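You operate a simulated robot arm through the tools that you are given. There is no shell and no other tool. Be economical: measure what you need, move in short steps, check, and stop when the job is done.

You are at the controls of a simulated robot arm. One attempt, no reset.

TASK
Charge the white torch in slot C and the blue torch in slot D, on SLOW.
Fine: the charger ends switched on.

Only the result counts: the job must be done as asked and must still hold three seconds after the hand-in. Knocking over, shifting, dropping, spilling or breaking anything else fails it.

THE ROBOT
A 7-joint arm with a two-finger parallel gripper, fixed in place. Base frame: the origin is at the foot of the arm, x ahead of it, y to its left, z up; the work surface is at about z = 88.3. Units: cm, rad, N and s.
With the tool pointing down near the work surface it reaches from about 30 to 70 cm from the base axis. Its first joint turns from -1.152 to 1.152 rad. Payload 1.57 kg.
The tool frame sits at the grasp point between the pads (the TCP): z along the fingers, y along the line on which they close. The tips reach 3 cm beyond it. Largest opening 11 cm; finger width 2.4, thickness 1.2; the body of the gripper, 4.8 by 11.2 cm, starts 7.8 cm behind the TCP.
Orientation is told as [roll, pitch, yaw] about the base's x, y, z axes, in that order, counted from this pose: with the fingers straight down and closing along the base's y, the tool's x points along the base's -x, its y along +y and its z along -z.

THE INTERFACE
- The arm moves only by the tool step_arm. Its argument "increments" is a list of rows, each a list of 7 numbers: the shift along the tool's x, y, z in mm, then the turn, a rotation vector about the tool's x, y, z in rad, then the opening, from 0 (shut) to 1 (fully open). In form: [[tx, ty, tz, rx, ry, rz, hand], ...]. A call has 1 to 10 rows; each row is the pose to reach, as a shift and turn from the pose commanded when the call began, along the tool's axes at that moment. Rows are played at 5 a second. More than 5 cm and 0.15 rad between two rows, or a gripper value outside its range, and nothing of the call is played. A pose out of reach is approached as far as the arm can. The call stops where the force on the tool passes 70 N (or 10 N more than at its start, if that is more) or the arm is blocked; 0.2 s more then pass. The fingers move at their own pace (about 10.8 cm/s each) and stop on an object; they squeeze with about 33 N. The grip force told is the motor's: it shows also when the fingers shut on nothing. Time passes only in rows, and 0.2 s behind the last, so rows that repeat a pose let the fingers close. The reply holds the time, the measured pose of the TCP, the force on the tool along the base axes, the opening and the grip force, in the units named above and with some noise, and new pictures: "views" is both (left out), scene, wrist or none.
- Cameras (640 x 400 px; columns grow to the right, rows downward): "scene" is fixed at [17.37, -39.38, 141.54]; the picture's right is [0.73, -0.69, 0.00], its down [-0.32, -0.34, -0.88] and it looks along [0.61, 0.64, -0.47] (base axes); focal length 324 px, centre (320, 200). "wrist" rides on the gripper at [7, 1.6, -14.1] in the tool frame; the picture's right is [-0.23, 0.97, 0.00], its down [-0.86, -0.20, -0.48] and it looks along [-0.47, -0.11, 0.88] (tool axes); focal length 222 px, centre (320, 200). There is no depth. A picture from a camera that has moved, and an enlarged one, comes with that camera's place and axes in the base frame and with its lens.
- enlarge(camera, box): a new picture of the part [left, top, right, bottom] of that camera's present view, enlarged. It takes no simulated time.
- close_job(): hands the job in; it is judged then, once.

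Work in short steps. Places have to be worked out from the pictures, the camera data and where the tool is seen: move nearer, look again, correct. Check each grasp and each placing, and mend what went wrong. You have 120 turns and 200 pictures in all, those below and enlarged ones among them. Open the gripper and draw the arm clear of the work before you hand the job in, unless the task says otherwise; then end with one line.

The tools are called after "Request:" as a command line: name --pt "numbers of a row" for each row, then --argument value for the rest, lists and objects as JSON in quotes. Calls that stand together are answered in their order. step_arm: Moves the arm, as the interface text tells. Its arguments: {"type":"object","properties":{"increments":{"type":"array"},"views":{"type":"string","enum":["both","scene","wrist","none"]}},"required":["increments"]} The other tools are called the same way: enlarge (camera, box) takes an enlarged picture of a part of a camera's view; close_job () hands the job in.

At the start:

```text
time_s: 0.0
ee_pos: [42.51, 15.13, 125.32]
tool_rot: [0.0, 0.0, -0.001]
ft_force: [0.7, 0.5, -0.3]
gripper_width: 11.01
finger_force: 0.0
```

scene: 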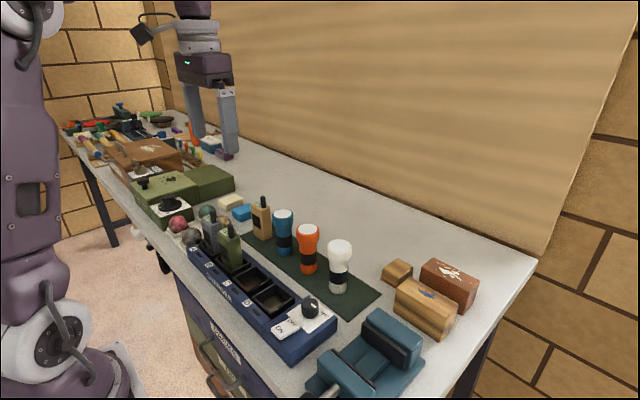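
wrist: 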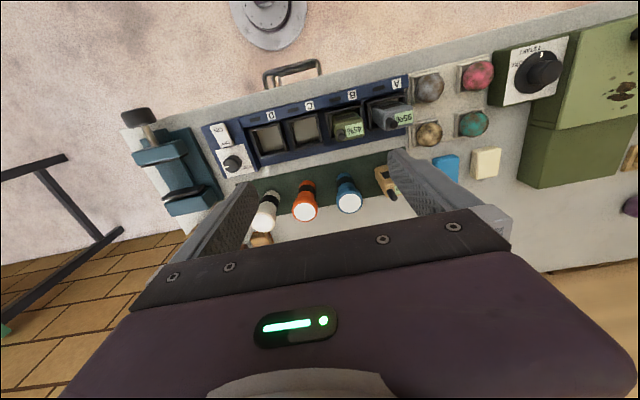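

The charger has slots A–D (A and B occupied by radios), a rotary knob and a switch by slot D; the torches stand on the mat. I'll enlarge both for details.

Request:
enlarge --camera "scene" --box '[180, 180, 400, 370]'

Request:
enlarge --camera "wrist" --box '[190, 60, 420, 240]'

Request:
enlarge --camera "scene" --box '[260, 280, 350, 350]'

```text
2.11 times, centred on (290, 275) of scene
camera zoom: at [17.37, -39.38, 141.54], right [0.73, -0.69, 0.0], down [-0.32, -0.34, -0.88], along [0.61, 0.64, -0.47], focal length 682 px, centre (383, 42)
```

zoom: 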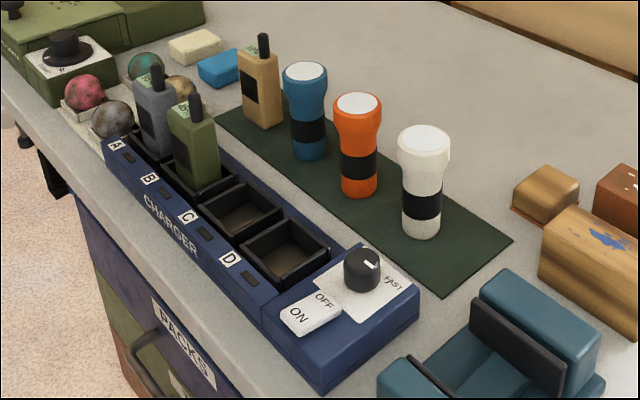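

```text
2.22 times, centred on (305, 150) of wrist
camera zoom: at [35.5, 16.65, 139.41], right [0.23, 0.97, 0.0], down [0.86, -0.2, 0.48], along [0.47, -0.11, -0.88], focal length 494 px, centre (353, 311)
```

zoom: 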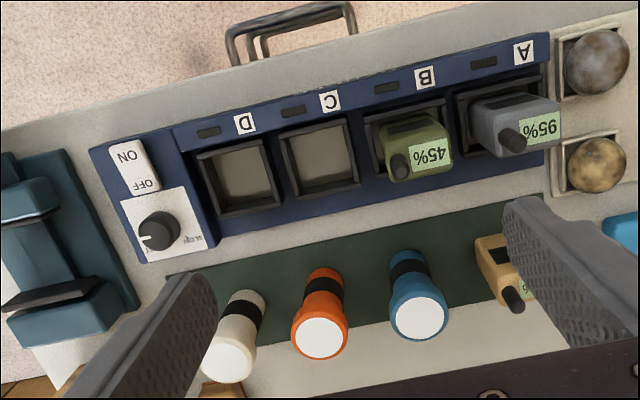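

```text
5.71 times, centred on (305, 315) of scene
camera zoom: at [17.37, -39.38, 141.54], right [0.73, -0.69, 0.0], down [-0.32, -0.34, -0.88], along [0.61, 0.64, -0.47], focal length 1850 px, centre (406, -457)
```

zoom: 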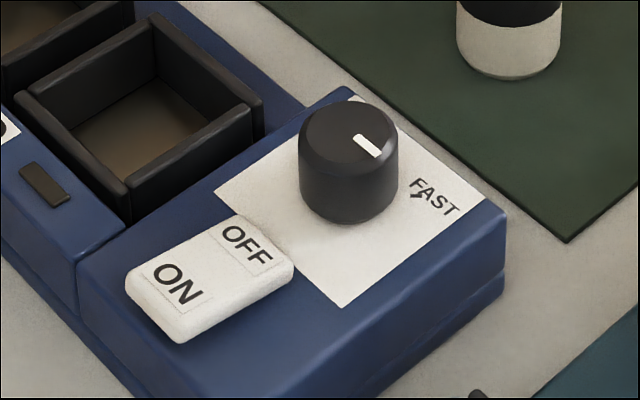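

The charger lies along base y (slots ~8.3 cm apart), knob about (47,-5,95), white torch about (59.4,-1.1), blue about (58.6,17.3), tops near z 100. I'll move above the knob for a closer look.

Request:
step_arm --pt "-7 -38 40 0 0 0 1" --pt "-14 -76 80 0 0 0 1" --pt "-21 -114 120 0 0 0 1" --pt "-28 -152 160 0 0 0 1" --pt "-35 -191 200 0 0 0 1"

```text
refused: row 1 steps farther than a row can; nothing moved
```

Step too long; I'll split it finer.

Request:
step_arm --pt "-6 -32 33 0 0 0 1" --pt "-12 -64 66 0 0 0 1" --pt "-18 -96 100 0 0 0 1" --pt "-24 -128 133 0 0 0 1" --pt "-30 -160 166 0 0 0 1" --pt "-35 -191 200 0 0 0 1"

```text
time_s: 1.4
ee_pos: [46.18, -3.7, 104.99]
tool_rot: [-0.001, -0.001, 0.002]
ft_force: [0.2, 0.4, 0.2]
gripper_width: 11.01
finger_force: 0.1
camera wrist: at [39.08, -2.19, 119.13], right [0.23, 0.97, 0.0], down [0.86, -0.2, 0.48], along [0.47, -0.11, -0.88], focal length 222 px, centre (320, 200)
```

scene: 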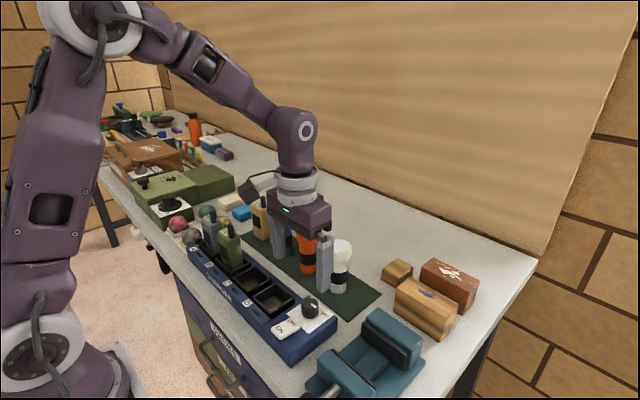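
wrist: 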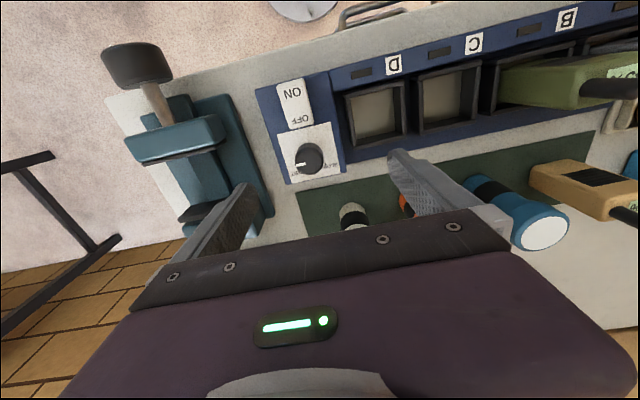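

Knob seen at about (46.4,-5.2). Enlarging panel.

Request:
enlarge --camera "wrist" --box '[260, 75, 360, 190]'

Request:
enlarge --camera "wrist" --box '[330, 20, 500, 150]'

```text
3.48 times, centred on (310, 132) of wrist
camera zoom: at [39.08, -2.19, 119.13], right [0.23, 0.97, 0.0], down [0.86, -0.2, 0.48], along [0.47, -0.11, -0.88], focal length 773 px, centre (355, 435)
```

zoom: 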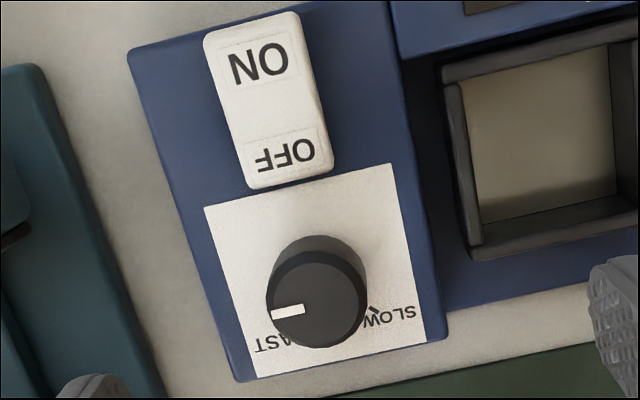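

```text
3.08 times, centred on (415, 85) of wrist
camera zoom: at [39.08, -2.19, 119.13], right [0.23, 0.97, 0.0], down [0.86, -0.2, 0.48], along [0.47, -0.11, -0.88], focal length 684 px, centre (28, 554)
```

zoom: 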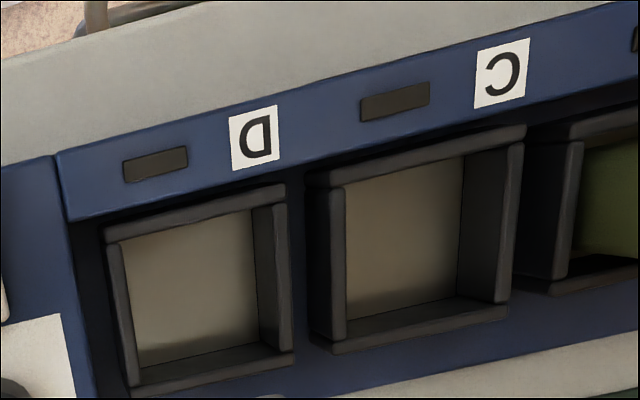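

The marker points to −y; SLOW is at the (+x,+y) diagonal, so a turn of about 135° CCW (seen from above). I'll narrow the gripper and come over the knob.

Request:
step_arm --pt "-4 -8 0 0 0 0 0.45" --pt "-8 -15.5 20 0 0 0 0.45" --pt "-8 -15.5 50 0 0 0 0.45" --pt "-8 -15.5 50 0 0 0 0.45"

Request:
enlarge --camera "wrist" --box '[220, 40, 420, 230]'

Request:
enlarge --camera "scene" --box '[250, 260, 370, 360]'

```text
time_s: 2.4
ee_pos: [46.78, -5.47, 100.2]
tool_rot: [-0.001, 0.002, -0.001]
ft_force: [0.5, -0.9, -0.3]
gripper_width: 4.95
finger_force: 0.0
camera wrist: at [39.82, -3.94, 114.34], right [0.23, 0.97, 0.0], down [0.86, -0.2, 0.48], along [0.47, -0.11, -0.88], focal length 222 px, centre (320, 200)
```

scene: 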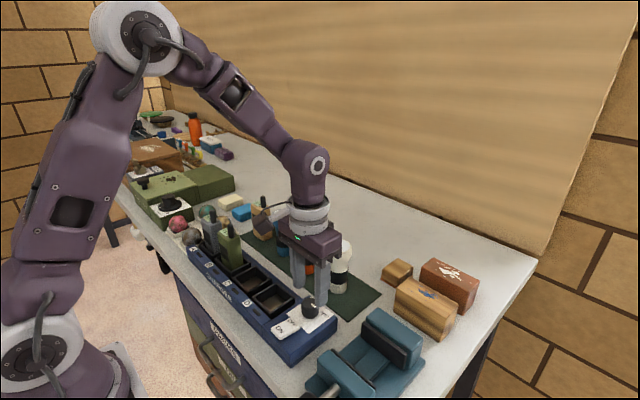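
wrist: 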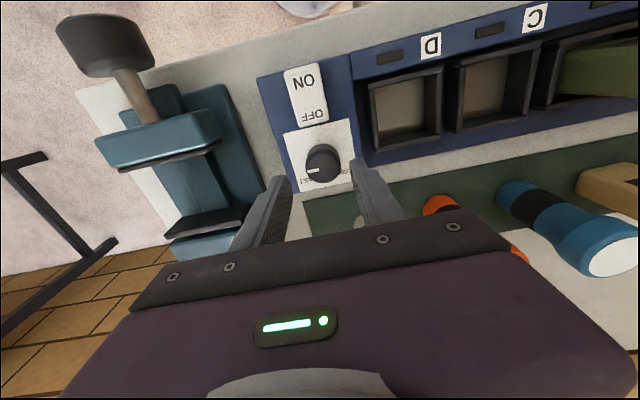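

```text
2.11 times, centred on (320, 135) of wrist
camera zoom: at [39.82, -3.94, 114.34], right [0.23, 0.97, 0.0], down [0.86, -0.2, 0.48], along [0.47, -0.11, -0.88], focal length 468 px, centre (320, 337)
```

zoom: 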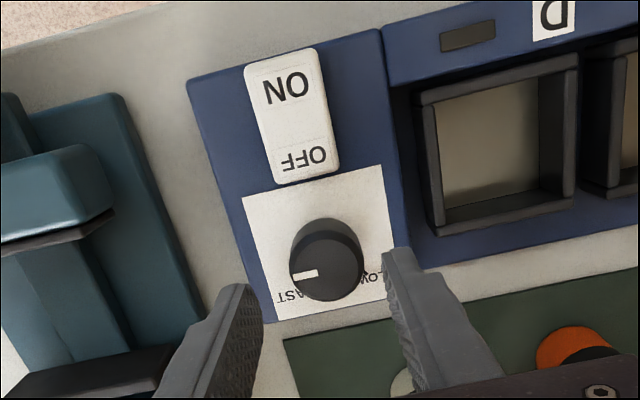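

```text
4.00 times, centred on (310, 310) of scene
camera zoom: at [17.37, -39.38, 141.54], right [0.73, -0.69, 0.0], down [-0.32, -0.34, -0.88], along [0.61, 0.64, -0.47], focal length 1295 px, centre (360, -240)
```

zoom: 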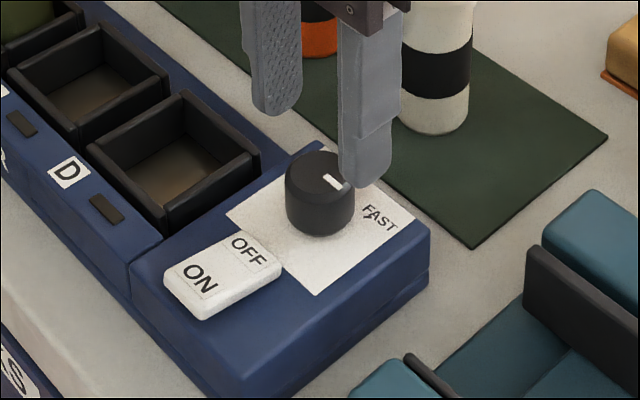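

Tool is nearly centred over the knob; the rocker has OFF pressed (ON end is raised). I'll pre-turn +1.15 rad, narrow to ~4.2 cm, and lower onto the knob.

Request:
step_arm --pt "-1 1.4 0 0 0 0.145 0.38" --pt "-1 1.4 0 0 0 0.29 0.38" --pt "-1 1.4 0 0 0 0.435 0.38" --pt "-1 1.4 0 0 0 0.58 0.38" --pt "-1 1.4 0 0 0 0.725 0.38" --pt "-1 1.4 0 0 0 0.87 0.38" --pt "-1 1.4 0 0 0 1.015 0.38" --pt "-1 1.4 0 0 0 1.15 0.38" --pt "-1 1.4 18 0 0 1.15 0.38" --pt "-1 1.4 18 0 0 1.15 0.38"

Request:
enlarge --camera "wrist" --box '[220, 100, 420, 290]'

Request:
enlarge --camera "scene" --box '[250, 260, 370, 360]'

```text
time_s: 4.6
ee_pos: [46.99, -5.37, 98.56]
tool_rot: [0.0, 0.0, -1.15]
ft_force: [0.4, -0.2, 0.0]
gripper_width: 4.19
finger_force: 0.0
camera wrist: at [45.62, 1.52, 112.64], right [0.98, 0.19, 0.0], down [0.17, -0.86, 0.48], along [0.09, -0.47, -0.88], focal length 222 px, centre (320, 200)
```

scene: 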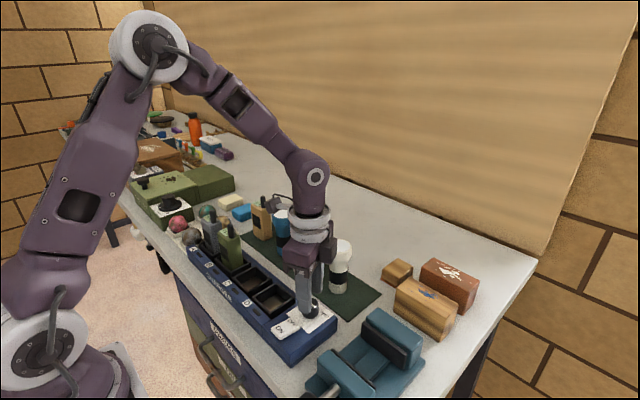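
wrist: 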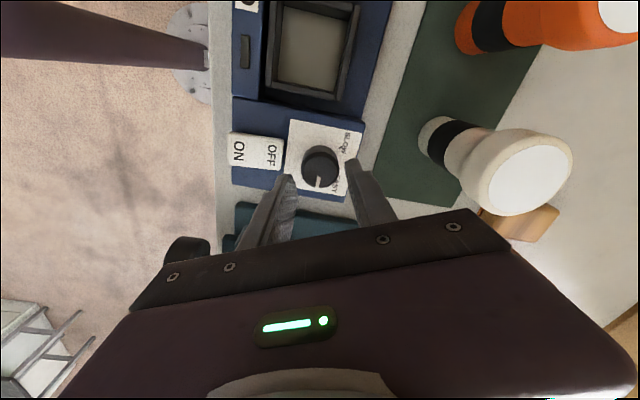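

```text
2.11 times, centred on (320, 195) of wrist
camera zoom: at [45.62, 1.52, 112.64], right [0.98, 0.19, 0.0], down [0.17, -0.86, 0.48], along [0.09, -0.47, -0.88], focal length 468 px, centre (320, 210)
```

zoom: 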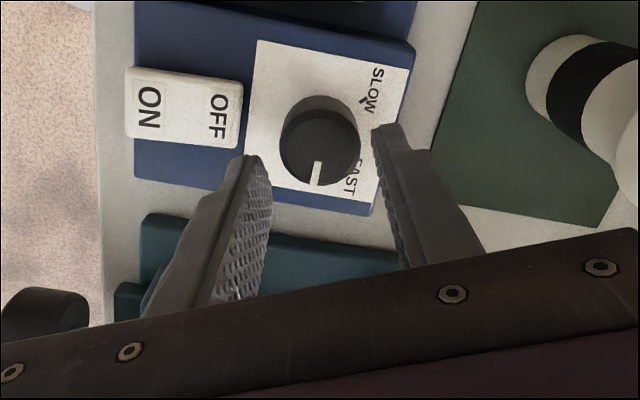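

```text
4.00 times, centred on (310, 310) of scene
camera zoom: at [17.37, -39.38, 141.54], right [0.73, -0.69, 0.0], down [-0.32, -0.34, -0.88], along [0.61, 0.64, -0.47], focal length 1295 px, centre (360, -240)
```

zoom: 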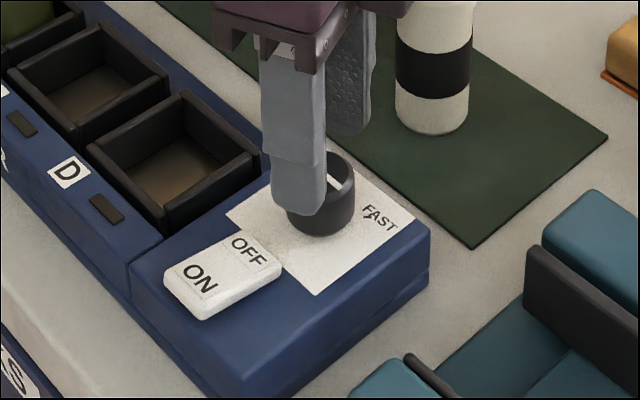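

Knob centre confirmed ~(46.9,-5.25), SLOW arrow at 45° and marker at about −84°, so turn ≈2.25 rad CCW. Lower and close on the knob.

Request:
step_arm --pt "0 0 10 0 0 0 0.38" --pt "0 0 19 0 0 0 0.38" --pt "0 0 19 0 0 0 0" --pt "0 0 19 0 0 0 0" --views "scene"

```text
time_s: 5.6
ee_pos: [47.02, -5.19, 96.57]
tool_rot: [0.003, 0.0, -1.15]
ft_force: [0.0, 2.3, 13.3]
gripper_width: 3.29
finger_force: 40.6
```

scene: 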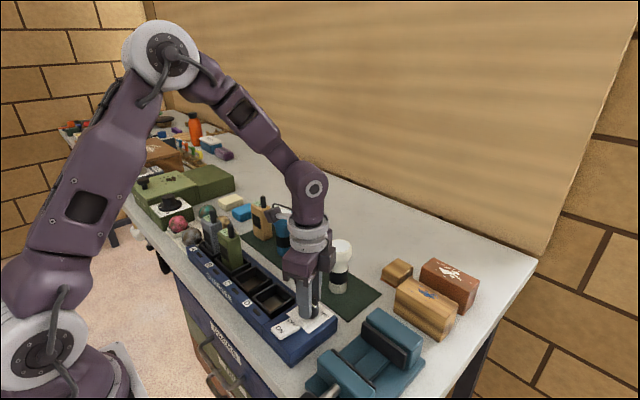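

The knob is gripped (3.29 cm); a slight upward force hints at touching the panel, so I rise 2 mm and turn.

Request:
step_arm --pt "0 0 -2 0 0 0 0" --pt "0 0 -2 0 0 -0.14 0" --pt "0 0 -2 0 0 -0.28 0" --pt "0 0 -2 0 0 -0.42 0" --pt "0 0 -2 0 0 -0.56 0" --pt "0 0 -2 0 0 -0.7 0" --pt "0 0 -2 0 0 -0.84 0" --pt "0 0 -2 0 0 -0.98 0" --pt "0 0 -2 0 0 -1.12 0" --views "none"

Request:
step_arm --pt "0 0 0 0 0 -0.14 0" --pt "0 0 0 0 0 -0.28 0" --pt "0 0 0 0 0 -0.42 0" --pt "0 0 0 0 0 -0.56 0" --pt "0 0 0 0 0 -0.7 0" --pt "0 0 0 0 0 -0.84 0" --pt "0 0 0 0 0 -0.98 0" --pt "0 0 0 0 0 -1.13 0"

```text
time_s: 7.6
ee_pos: [46.95, -5.3, 96.77]
tool_rot: [0.003, -0.001, -0.026]
ft_force: [6.5, 25.9, -10.7]
gripper_width: 3.27
finger_force: 40.9
```

```text
time_s: 9.4
ee_pos: [46.9, -5.45, 96.86]
tool_rot: [0.001, 0.002, 1.102]
ft_force: [-9.2, 7.5, 3.4]
gripper_width: 3.29
finger_force: 40.8
camera wrist: at [42.22, -11.01, 110.97], right [-0.77, 0.64, 0.0], down [0.56, 0.67, 0.48], along [0.31, 0.37, -0.88], focal length 222 px, centre (320, 200)
```

scene: 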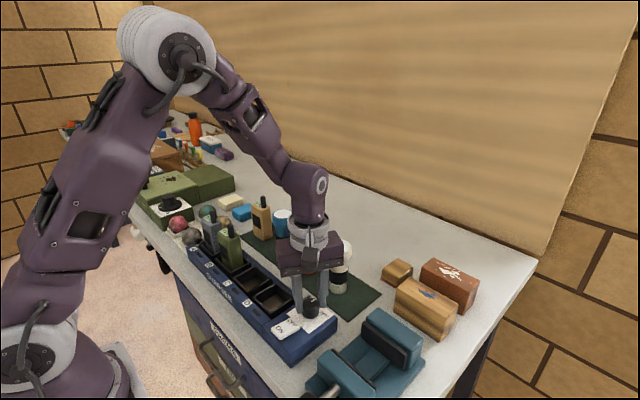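
wrist: 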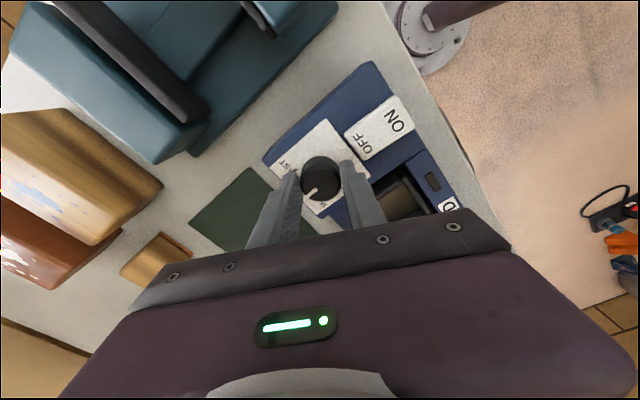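

Let me zoom to see the knob marker against the SLOW arrow.

Request:
enlarge --camera "wrist" --box '[270, 120, 390, 230]'

Request:
enlarge --camera "scene" --box '[280, 280, 345, 330]'

```text
3.64 times, centred on (330, 175) of wrist
camera zoom: at [42.22, -11.01, 110.97], right [-0.77, 0.64, 0.0], down [0.56, 0.67, 0.48], along [0.31, 0.37, -0.88], focal length 808 px, centre (284, 291)
```

zoom: 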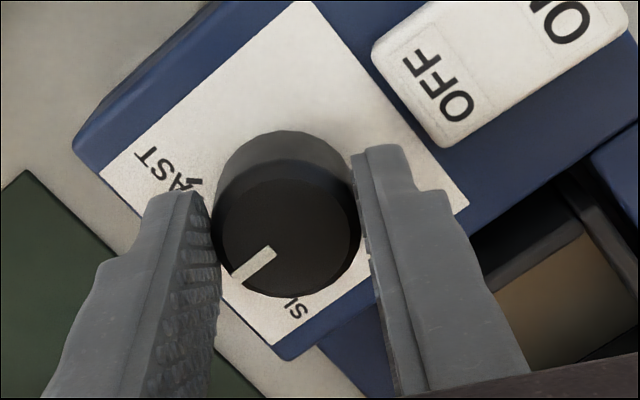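

```text
8.00 times, centred on (312, 305) of scene
camera zoom: at [17.33, -39.36, 141.55], right [0.73, -0.69, 0.0], down [-0.32, -0.34, -0.88], along [0.61, 0.64, -0.47], focal length 2590 px, centre (380, -640)
```

zoom: 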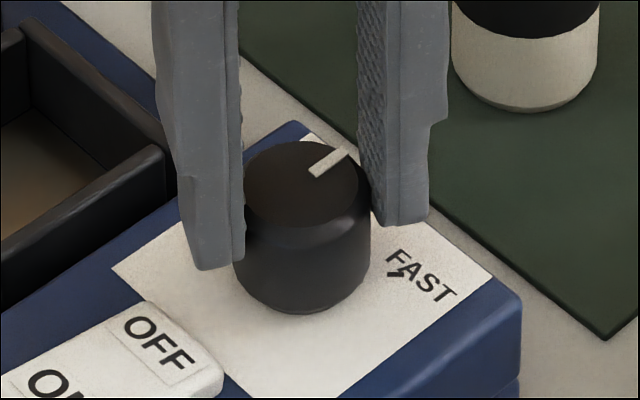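

The marker now points to about +x: turned ~90°, short of SLOW at 45° (the grip slipped or a stop holds it). I'll open, rise and look at the panel squarely.

Request:
step_arm --pt "0 0 0 0 0 0 0.38" --pt "0 0 0 0 0 0 0.38" --pt "0 0 -40 0 0 0 0.38" --pt "0 0 -60 0 0 0.14 0.38" --pt "0 0 -60 0 0 0.28 0.38" --pt "0 0 -60 0 0 0.42 0.38" --pt "0 0 -60 0 0 0.56 0.38"

Request:
enlarge --camera "wrist" --box '[270, 130, 350, 190]'

Request:
enlarge --camera "scene" --box '[280, 280, 345, 330]'

```text
time_s: 11.0
ee_pos: [47.05, -5.36, 102.9]
tool_rot: [0.001, 0.0, 0.539]
ft_force: [-0.1, 0.4, -0.1]
gripper_width: 4.19
finger_force: 0.1
camera wrist: at [40.12, -7.61, 116.94], right [-0.3, 0.95, 0.0], down [0.84, 0.27, 0.48], along [0.46, 0.15, -0.88], focal length 222 px, centre (320, 200)
```

scene: 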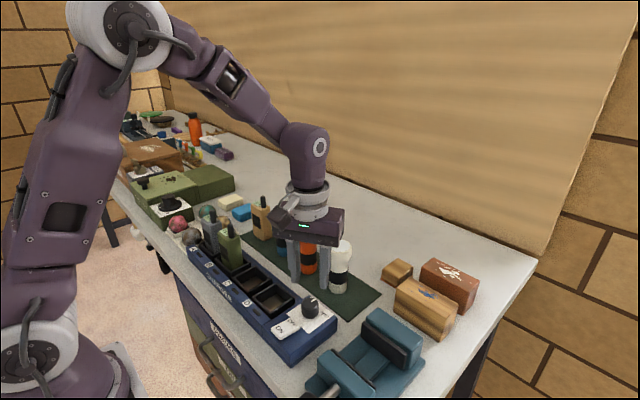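
wrist: 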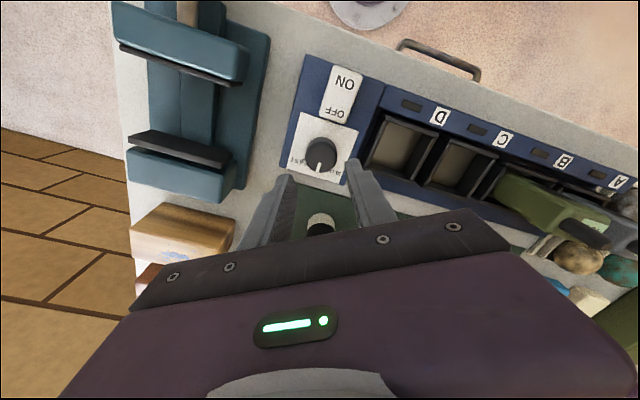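

```text
6.67 times, centred on (310, 160) of wrist
camera zoom: at [40.12, -7.61, 116.94], right [-0.3, 0.95, 0.0], down [0.84, 0.27, 0.48], along [0.46, 0.15, -0.88], focal length 1481 px, centre (387, 467)
```

zoom: 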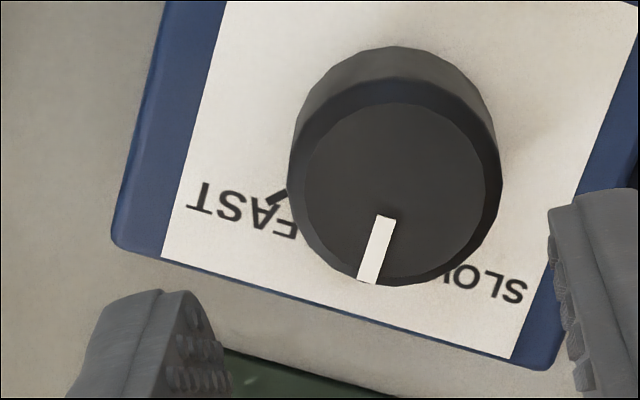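

```text
8.00 times, centred on (312, 305) of scene
camera zoom: at [17.37, -39.38, 141.54], right [0.73, -0.69, 0.0], down [-0.32, -0.34, -0.88], along [0.61, 0.64, -0.47], focal length 2590 px, centre (380, -640)
```

zoom: 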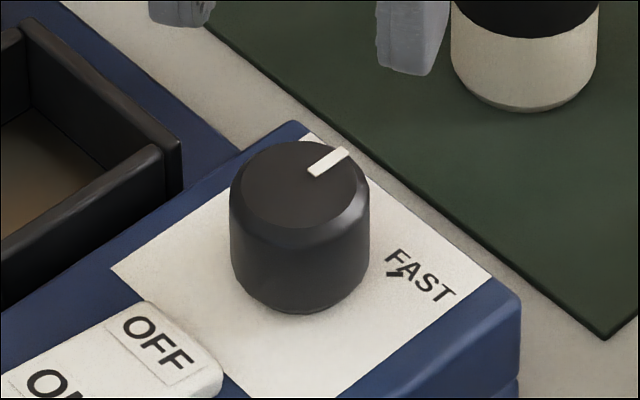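

Ticks are at about ±47°, the marker now at 0°, so ~0.8 rad more CCW is needed. I'll turn the hand back, regrasp the knob and turn, allowing for slip.

Request:
step_arm --pt "0 0 0 0 0 0.14 0.38" --pt "0 0 0 0 0 0.28 0.38" --pt "0 0 0 0 0 0.42 0.38" --pt "0 0 0 0 0 0.54 0.38" --pt "0 0 40 0 0 0.54 0.38" --pt "0 0 63 0 0 0.54 0.38" --pt "0 0 63 0 0 0.54 0" --pt "0 0 63 0 0 0.54 0" --pt "0 0 63 0 0 0.54 0" --views "none"

Request:
step_arm --pt "0 0 0 0 0 -0.12 0" --pt "0 0 0 0 0 -0.24 0" --pt "0 0 0 0 0 -0.36 0" --pt "0 0 0 0 0 -0.48 0" --pt "0 0 0 0 0 -0.6 0" --pt "0 0 0 0 0 -0.72 0" --pt "0 0 0 0 0 -0.8 0" --views "none"

Request:
enlarge --camera "wrist" --box '[270, 120, 390, 230]'

```text
time_s: 13.0
ee_pos: [46.84, -5.25, 96.55]
tool_rot: [0.002, -0.001, 0.001]
ft_force: [-0.1, 24.1, 13.0]
gripper_width: 3.29
finger_force: 41.1
```

```text
time_s: 14.6
ee_pos: [46.85, -5.34, 96.66]
tool_rot: [0.0, 0.003, 0.801]
ft_force: [-16.8, 28.0, 6.2]
gripper_width: 3.29
finger_force: 41.2
```

```text
3.64 times, centred on (330, 175) of wrist
camera zoom: at [40.82, -9.36, 110.61], right [-0.54, 0.84, 0.0], down [0.74, 0.47, 0.48], along [0.4, 0.26, -0.88], focal length 808 px, centre (284, 291)
```

zoom: 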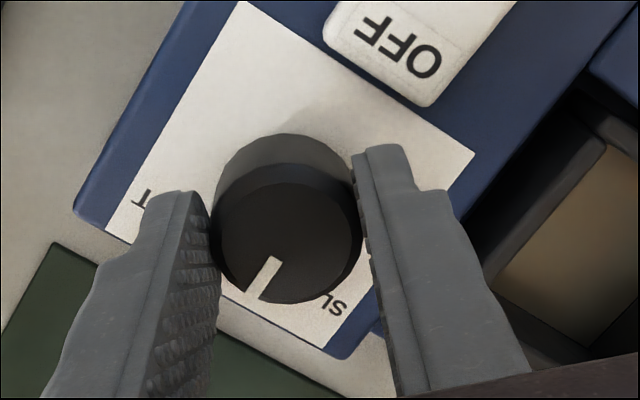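

The marker is still at ~0°, though the hand turned 0.8 rad: it slipped or there is a stop. I'll turn back 0.45 rad while gripping and see if the knob follows.

Request:
step_arm --pt "0 0 0 0 0 0.15 0" --pt "0 0 0 0 0 0.3 0" --pt "0 0 0 0 0 0.45 0" --views "none"

Request:
enlarge --camera "wrist" --box '[270, 120, 390, 230]'

Request:
enlarge --camera "scene" --box '[280, 280, 345, 330]'

```text
time_s: 15.4
ee_pos: [46.83, -5.33, 96.54]
tool_rot: [0.001, 0.002, 0.35]
ft_force: [-26.3, 25.5, 3.7]
gripper_width: 3.29
finger_force: 41.2
```

```text
3.64 times, centred on (330, 175) of wrist
camera zoom: at [39.69, -6.25, 110.63], right [-0.12, 0.99, 0.0], down [0.87, 0.11, 0.48], along [0.47, 0.06, -0.88], focal length 808 px, centre (284, 291)
```

zoom: 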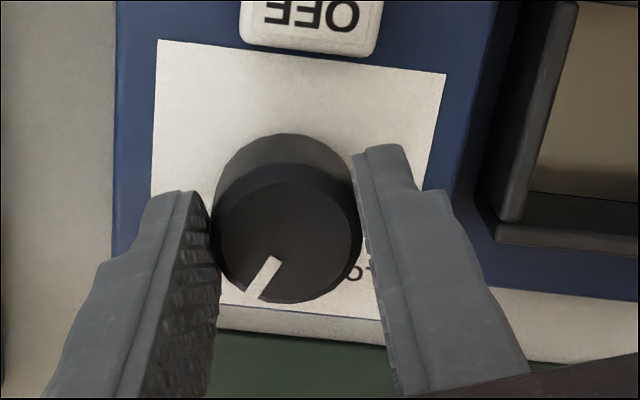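

```text
8.00 times, centred on (312, 305) of scene
camera zoom: at [17.29, -39.31, 141.57], right [0.73, -0.69, 0.0], down [-0.32, -0.34, -0.88], along [0.61, 0.64, -0.47], focal length 2590 px, centre (380, -640)
```

zoom: 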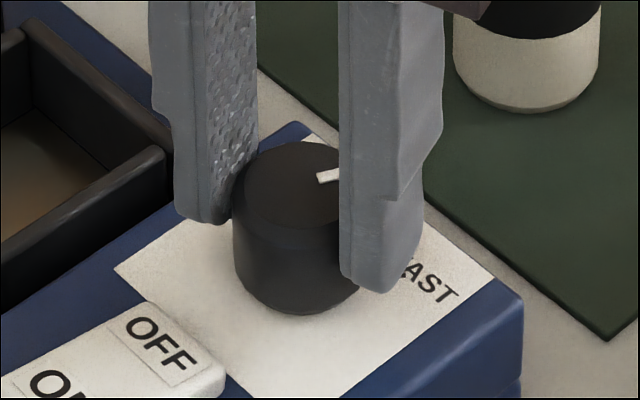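

The knob follows CW without slip, so 0° was a real stop or stiff point CCW. I'll test the CW end to learn the range: turn ~1.4 rad CW and look.

Request:
step_arm --pt "0 0 0 0 0 0.15 0" --pt "0 0 0 0 0 0.3 0" --pt "0 0 0 0 0 0.45 0" --pt "0 0 0 0 0 0.6 0" --pt "0 0 0 0 0 0.75 0" --pt "0 0 0 0 0 0.9 0" --pt "0 0 0 0 0 1.05 0" --pt "0 0 0 0 0 1.2 0" --pt "0 0 0 0 0 1.35 0" --pt "0 0 0 0 0 1.5 0" --views "none"

Request:
enlarge --camera "wrist" --box '[270, 120, 390, 230]'

```text
time_s: 17.6
ee_pos: [47.05, -5.36, 96.66]
tool_rot: [0.005, -0.004, -1.15]
ft_force: [10.1, 8.8, 5.3]
gripper_width: 3.28
finger_force: 40.5
```

```text
3.64 times, centred on (330, 175) of wrist
camera zoom: at [45.59, 1.49, 110.77], right [0.98, 0.19, 0.01], down [0.16, -0.86, 0.48], along [0.1, -0.47, -0.88], focal length 808 px, centre (284, 291)
```

zoom: 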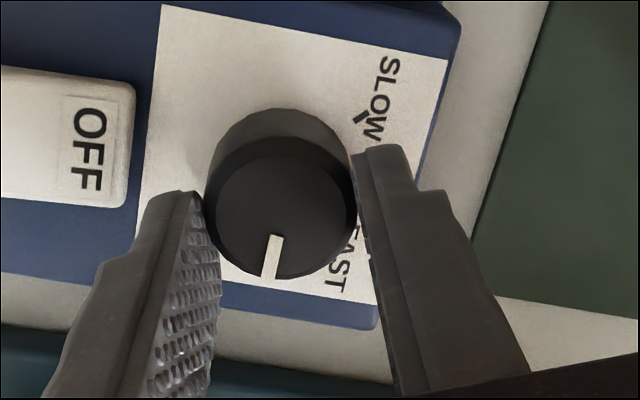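

The knob stops at −90° CW and 0° CCW: a 90° travel matching the two ticks' spacing, so FAST and SLOW are the two ends. I turn it back fully CCW to the SLOW stop.

Request:
step_arm --pt "0 0 0 0 0 -0.15 0" --pt "0 0 0 0 0 -0.3 0" --pt "0 0 0 0 0 -0.45 0" --pt "0 0 0 0 0 -0.6 0" --pt "0 0 0 0 0 -0.75 0" --pt "0 0 0 0 0 -0.9 0" --pt "0 0 0 0 0 -1.05 0" --pt "0 0 0 0 0 -1.2 0" --pt "0 0 0 0 0 -1.35 0" --pt "0 0 0 0 0 -1.5 0" --views "none"

Request:
step_arm --pt "0 0 0 0 0 -0.1 0" --pt "0 0 0 0 0 -0.2 0" --pt "0 0 0 0 0 -0.2 0.38" --pt "0 0 0 0 0 -0.2 0.38" --pt "0 0 -40 0 0 -0.2 0.38" --pt "0 0 -70 0 0 -0.08 0.38" --pt "0 0 -70 0 0 0.06 0.38" --pt "0 0 -70 0 0 0.2 0.38" --pt "0 0 -70 0 0 0.34 0.38" --pt "0 0 -70 0 0 0.34 0.38"

Request:
enlarge --camera "wrist" --box '[250, 60, 400, 190]'

Request:
enlarge --camera "scene" --box '[265, 280, 345, 340]'

```text
time_s: 19.8
ee_pos: [47.06, -5.18, 96.45]
tool_rot: [0.003, -0.002, 0.354]
ft_force: [16.6, 28.0, 14.3]
gripper_width: 3.28
finger_force: 40.7
```

```text
time_s: 22.0
ee_pos: [46.98, -5.25, 103.56]
tool_rot: [0.001, -0.001, 0.011]
ft_force: [0.3, -0.5, 0.8]
gripper_width: 4.15
finger_force: 0.0
camera wrist: at [40.01, -3.82, 117.6], right [0.22, 0.98, 0.0], down [0.86, -0.19, 0.48], along [0.47, -0.1, -0.88], focal length 222 px, centre (320, 200)
```

scene: 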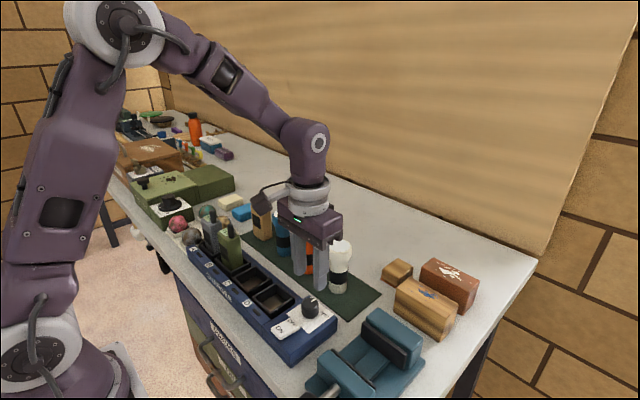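
wrist: 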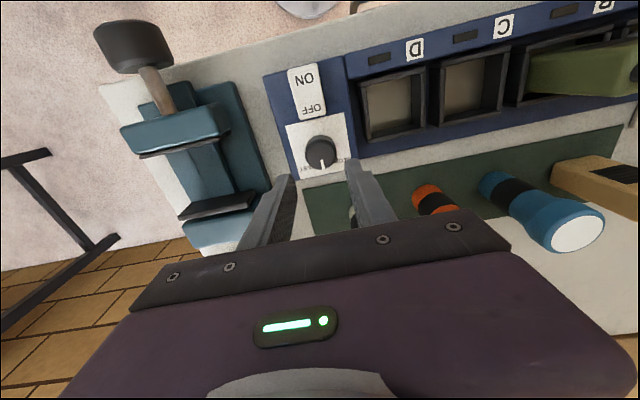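

```text
3.08 times, centred on (325, 125) of wrist
camera zoom: at [40.01, -3.82, 117.6], right [0.22, 0.98, 0.0], down [0.86, -0.19, 0.48], along [0.47, -0.1, -0.88], focal length 684 px, centre (305, 431)
```

zoom: 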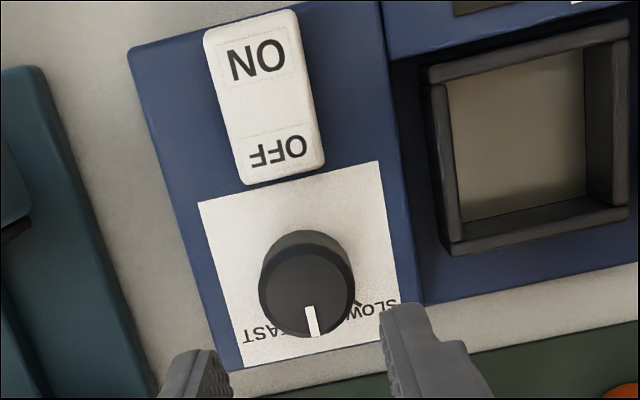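

```text
6.67 times, centred on (305, 310) of scene
camera zoom: at [17.37, -39.38, 141.54], right [0.73, -0.69, 0.0], down [-0.32, -0.34, -0.88], along [0.61, 0.64, -0.47], focal length 2159 px, centre (420, -533)
```

zoom: 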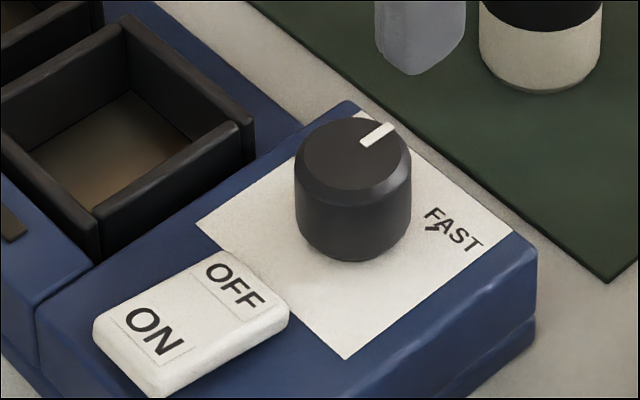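

Knob rests at the SLOW stop. Slot D centre is about (44.2,3.25), rim z≈92.5. Now to above the blue torch (58.6,17.3), rising first.

Request:
step_arm --pt "0 0 -40 0 0 0.011 0.62" --pt "0 0 -80 0 0 0.011 0.62" --pt "-23 43 -80 0 0 0.011 0.62" --pt "-45 86 -80 0 0 0.011 0.62" --pt "-68 129 -80 0 0 0.011 0.62" --pt "-90 172 -80 0 0 0.011 0.62" --pt "-112 215 -80 0 0 0.011 0.62" --pt "-116 225 -50 0 0 0.011 0.62" --pt "-116 225 -35 0 0 0.011 0.62"

Request:
enlarge --camera "wrist" --box '[220, 90, 420, 240]'

Request:
enlarge --camera "scene" --box '[220, 170, 360, 290]'

```text
time_s: 24.0
ee_pos: [58.2, 17.12, 107.1]
tool_rot: [-0.001, 0.0, -0.001]
ft_force: [0.4, 1.1, 0.2]
gripper_width: 6.81
finger_force: 0.0
camera wrist: at [51.26, 18.57, 121.14], right [0.23, 0.97, 0.0], down [0.86, -0.2, 0.48], along [0.47, -0.11, -0.88], focal length 222 px, centre (320, 200)
```

scene: 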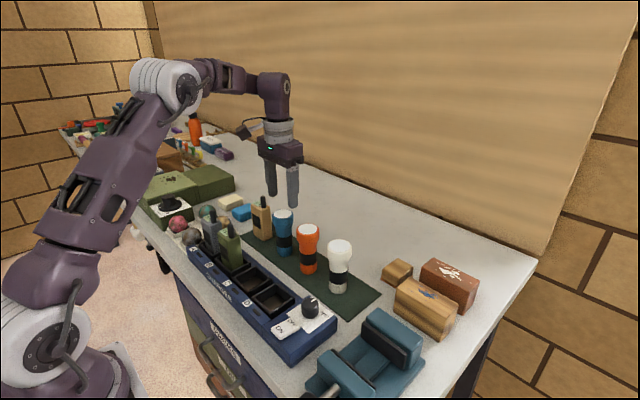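
wrist: 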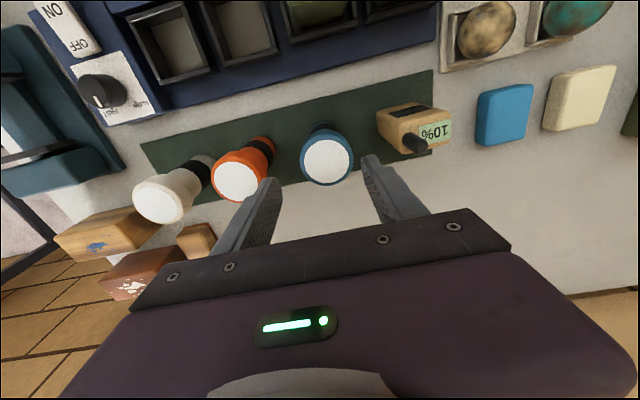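

```text
2.67 times, centred on (320, 165) of wrist
camera zoom: at [51.26, 18.57, 121.14], right [0.23, 0.97, 0.0], down [0.86, -0.2, 0.48], along [0.47, -0.11, -0.88], focal length 592 px, centre (320, 293)
```

zoom: 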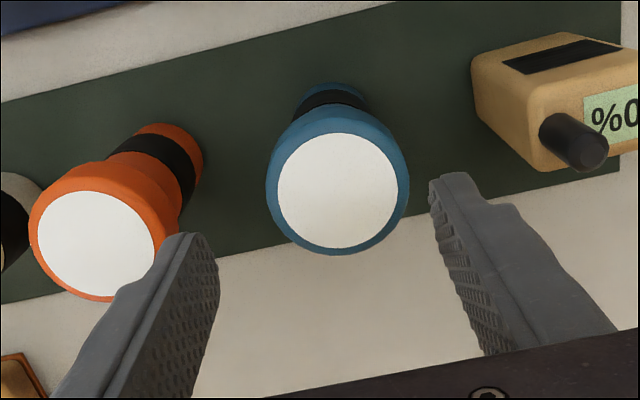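

```text
3.33 times, centred on (290, 230) of scene
camera zoom: at [17.37, -39.37, 141.54], right [0.73, -0.69, 0.0], down [-0.32, -0.34, -0.88], along [0.61, 0.64, -0.47], focal length 1079 px, centre (420, 100)
```

zoom: 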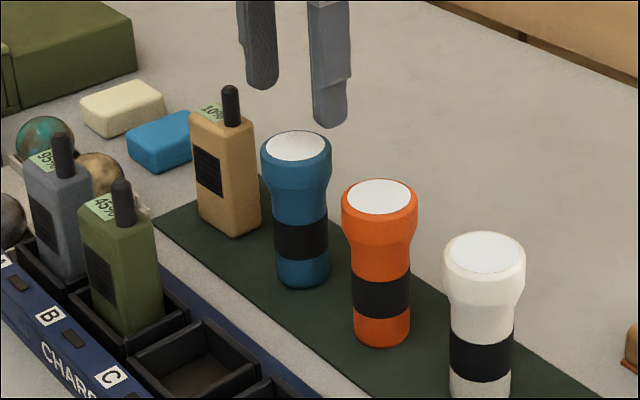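

Blue torch centre ≈(58.4,17.6), top z≈100.4, head ≈5.3 cm wide. I'll centre, lower to z 98.7 and close.

Request:
step_arm --pt "-2.5 4.6 0 0 0 0 0.62" --pt "-2.5 4.6 40 0 0 0 0.62" --pt "-2.5 4.6 75 0 0 0 0.62" --pt "-2.5 4.6 84 0 0 0 0.62" --pt "-2.5 4.6 84 0 0 0 0.62"

Request:
enlarge --camera "scene" --box '[220, 170, 360, 290]'

Request:
enlarge --camera "wrist" --box '[220, 90, 420, 240]'

```text
time_s: 25.2
ee_pos: [58.64, 17.48, 98.47]
tool_rot: [0.001, 0.001, -0.002]
ft_force: [-0.3, -0.3, -0.1]
gripper_width: 6.8
finger_force: 0.1
camera wrist: at [51.53, 19.04, 112.59], right [0.23, 0.97, 0.0], down [0.86, -0.2, 0.48], along [0.47, -0.11, -0.88], focal length 222 px, centre (320, 200)
```

scene: 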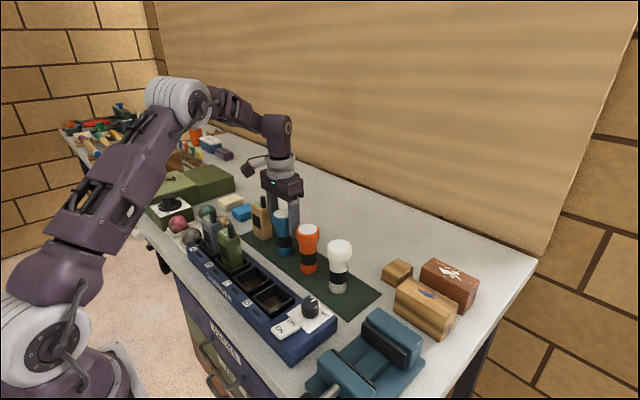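
wrist: 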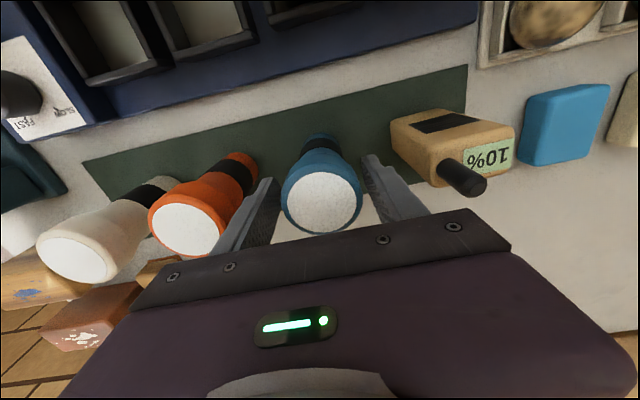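

```text
3.33 times, centred on (290, 230) of scene
camera zoom: at [17.37, -39.38, 141.54], right [0.73, -0.69, 0.0], down [-0.32, -0.34, -0.88], along [0.61, 0.64, -0.47], focal length 1079 px, centre (420, 100)
```

zoom: 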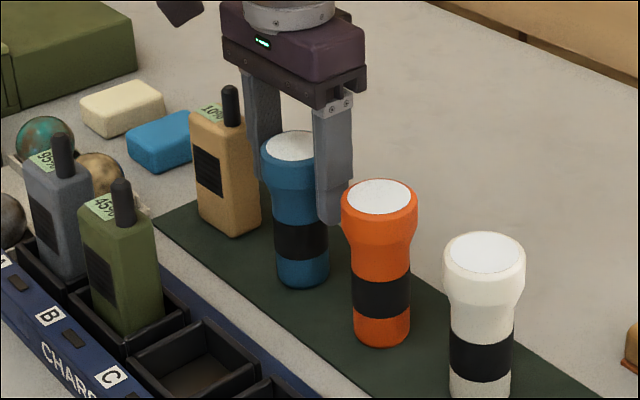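

```text
2.67 times, centred on (320, 165) of wrist
camera zoom: at [51.53, 19.04, 112.59], right [0.23, 0.97, 0.0], down [0.86, -0.2, 0.48], along [0.47, -0.11, -0.88], focal length 592 px, centre (320, 293)
```

zoom: 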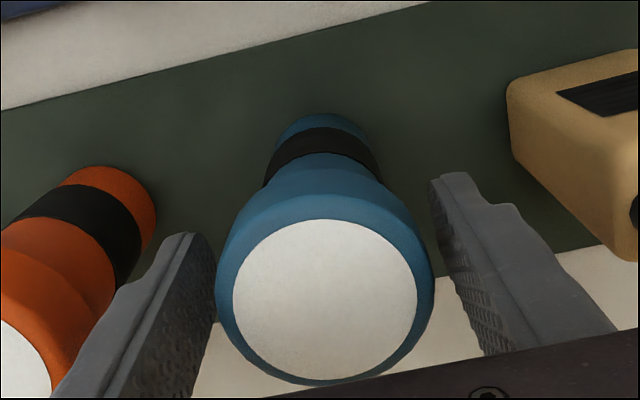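

Fingers straddle the head; nudge 3 mm toward base in x, then close.

Request:
step_arm --pt "3 0 0 0 0 0 0.62" --pt "3 0 0 0 0 0 0.3" --pt "3 0 0 0 0 0 0" --pt "3 0 0 0 0 0 0" --pt "3 0 0 0 0 0 0" --views "none"

Request:
step_arm --pt "0 0 -10 0 0 0 0" --pt "0 0 -50 0 0 0 0" --pt "0 0 -80 0 0 0 0" --pt "0 0 -80 0 0 0 0"

Request:
enlarge --camera "scene" --box '[220, 150, 360, 270]'

```text
time_s: 26.4
ee_pos: [58.26, 17.55, 98.73]
tool_rot: [0.001, 0.0, 0.0]
ft_force: [1.6, 2.4, 2.2]
gripper_width: 5.26
finger_force: 33.3
```

```text
time_s: 27.4
ee_pos: [58.4, 17.73, 106.63]
tool_rot: [0.0, 0.0, 0.0]
ft_force: [-0.1, 0.4, -1.4]
gripper_width: 5.27
finger_force: 32.9
camera wrist: at [51.33, 19.21, 120.77], right [0.23, 0.97, 0.0], down [0.86, -0.2, 0.48], along [0.47, -0.11, -0.88], focal length 222 px, centre (320, 200)
```

scene: 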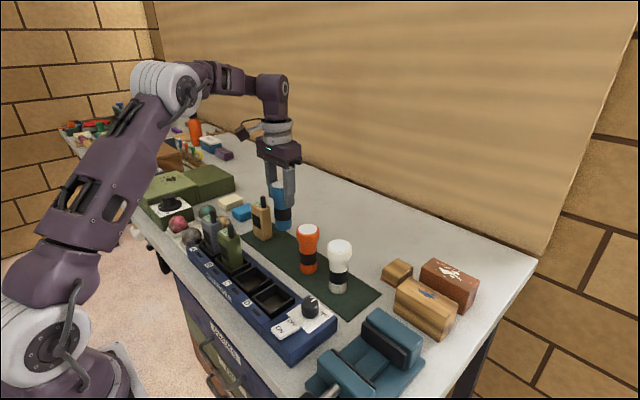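
wrist: 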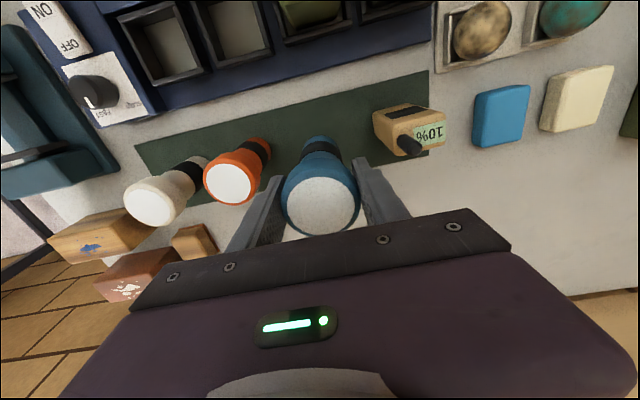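

```text
3.33 times, centred on (290, 210) of scene
camera zoom: at [17.37, -39.38, 141.54], right [0.73, -0.69, 0.0], down [-0.32, -0.34, -0.88], along [0.61, 0.64, -0.47], focal length 1079 px, centre (420, 167)
```

zoom: 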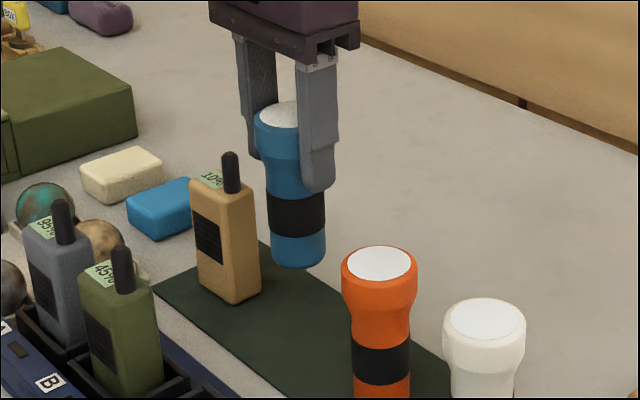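

Blue torch is held upright. Carry it high to above slot D (44.2,3.25).

Request:
step_arm --pt "0 0 -40 0 0 0 0" --pt "0 0 -60 0 0 0 0" --pt "30 -31 -60 0 0 0 0" --pt "60 -62 -60 0 0 0 0" --pt "90 -93 -60 0 0 0 0" --pt "120 -124 -60 0 0 0 0" --pt "142 -145 -60 0 0 0 0" --pt "142 -145 -20 0 0 0 0" --pt "142 -145 0 0 0 0 0" --pt "142 -145 0 0 0 0 0"

Request:
enlarge --camera "scene" --box '[200, 200, 340, 320]'

Request:
enlarge --camera "wrist" --box '[200, 60, 440, 240]'

```text
time_s: 29.6
ee_pos: [44.16, 3.35, 106.61]
tool_rot: [-0.001, -0.001, 0.001]
ft_force: [1.2, -0.2, -0.8]
gripper_width: 5.28
finger_force: 32.4
camera wrist: at [37.09, 4.91, 120.76], right [0.23, 0.97, 0.0], down [0.85, -0.2, 0.48], along [0.47, -0.11, -0.88], focal length 222 px, centre (320, 200)
```

scene: 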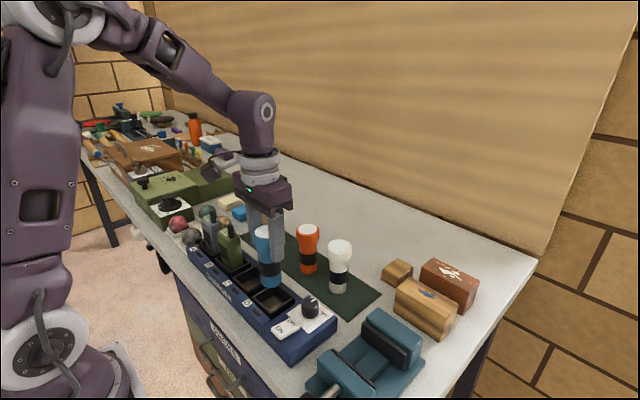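
wrist: 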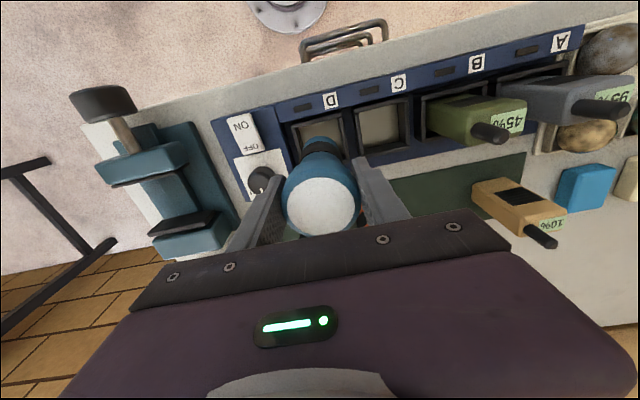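

```text
3.33 times, centred on (270, 260) of scene
camera zoom: at [17.37, -39.38, 141.54], right [0.73, -0.69, 0.0], down [-0.32, -0.34, -0.88], along [0.61, 0.64, -0.47], focal length 1079 px, centre (487, 0)
```

zoom: 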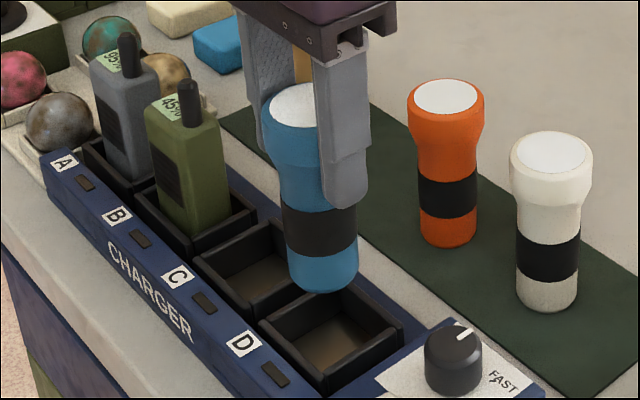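

```text
2.22 times, centred on (320, 150) of wrist
camera zoom: at [37.09, 4.91, 120.76], right [0.23, 0.97, 0.0], down [0.85, -0.2, 0.48], along [0.47, -0.11, -0.88], focal length 494 px, centre (320, 311)
```

zoom: 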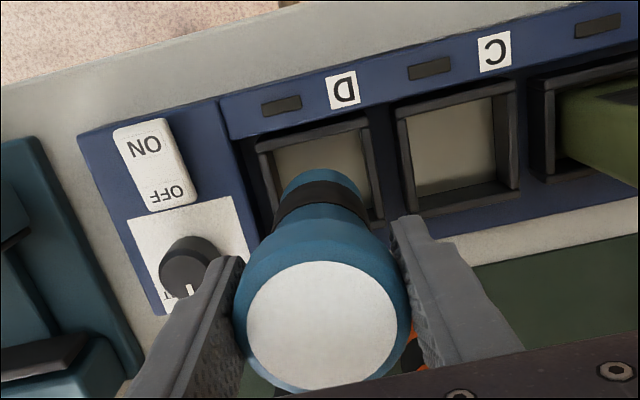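

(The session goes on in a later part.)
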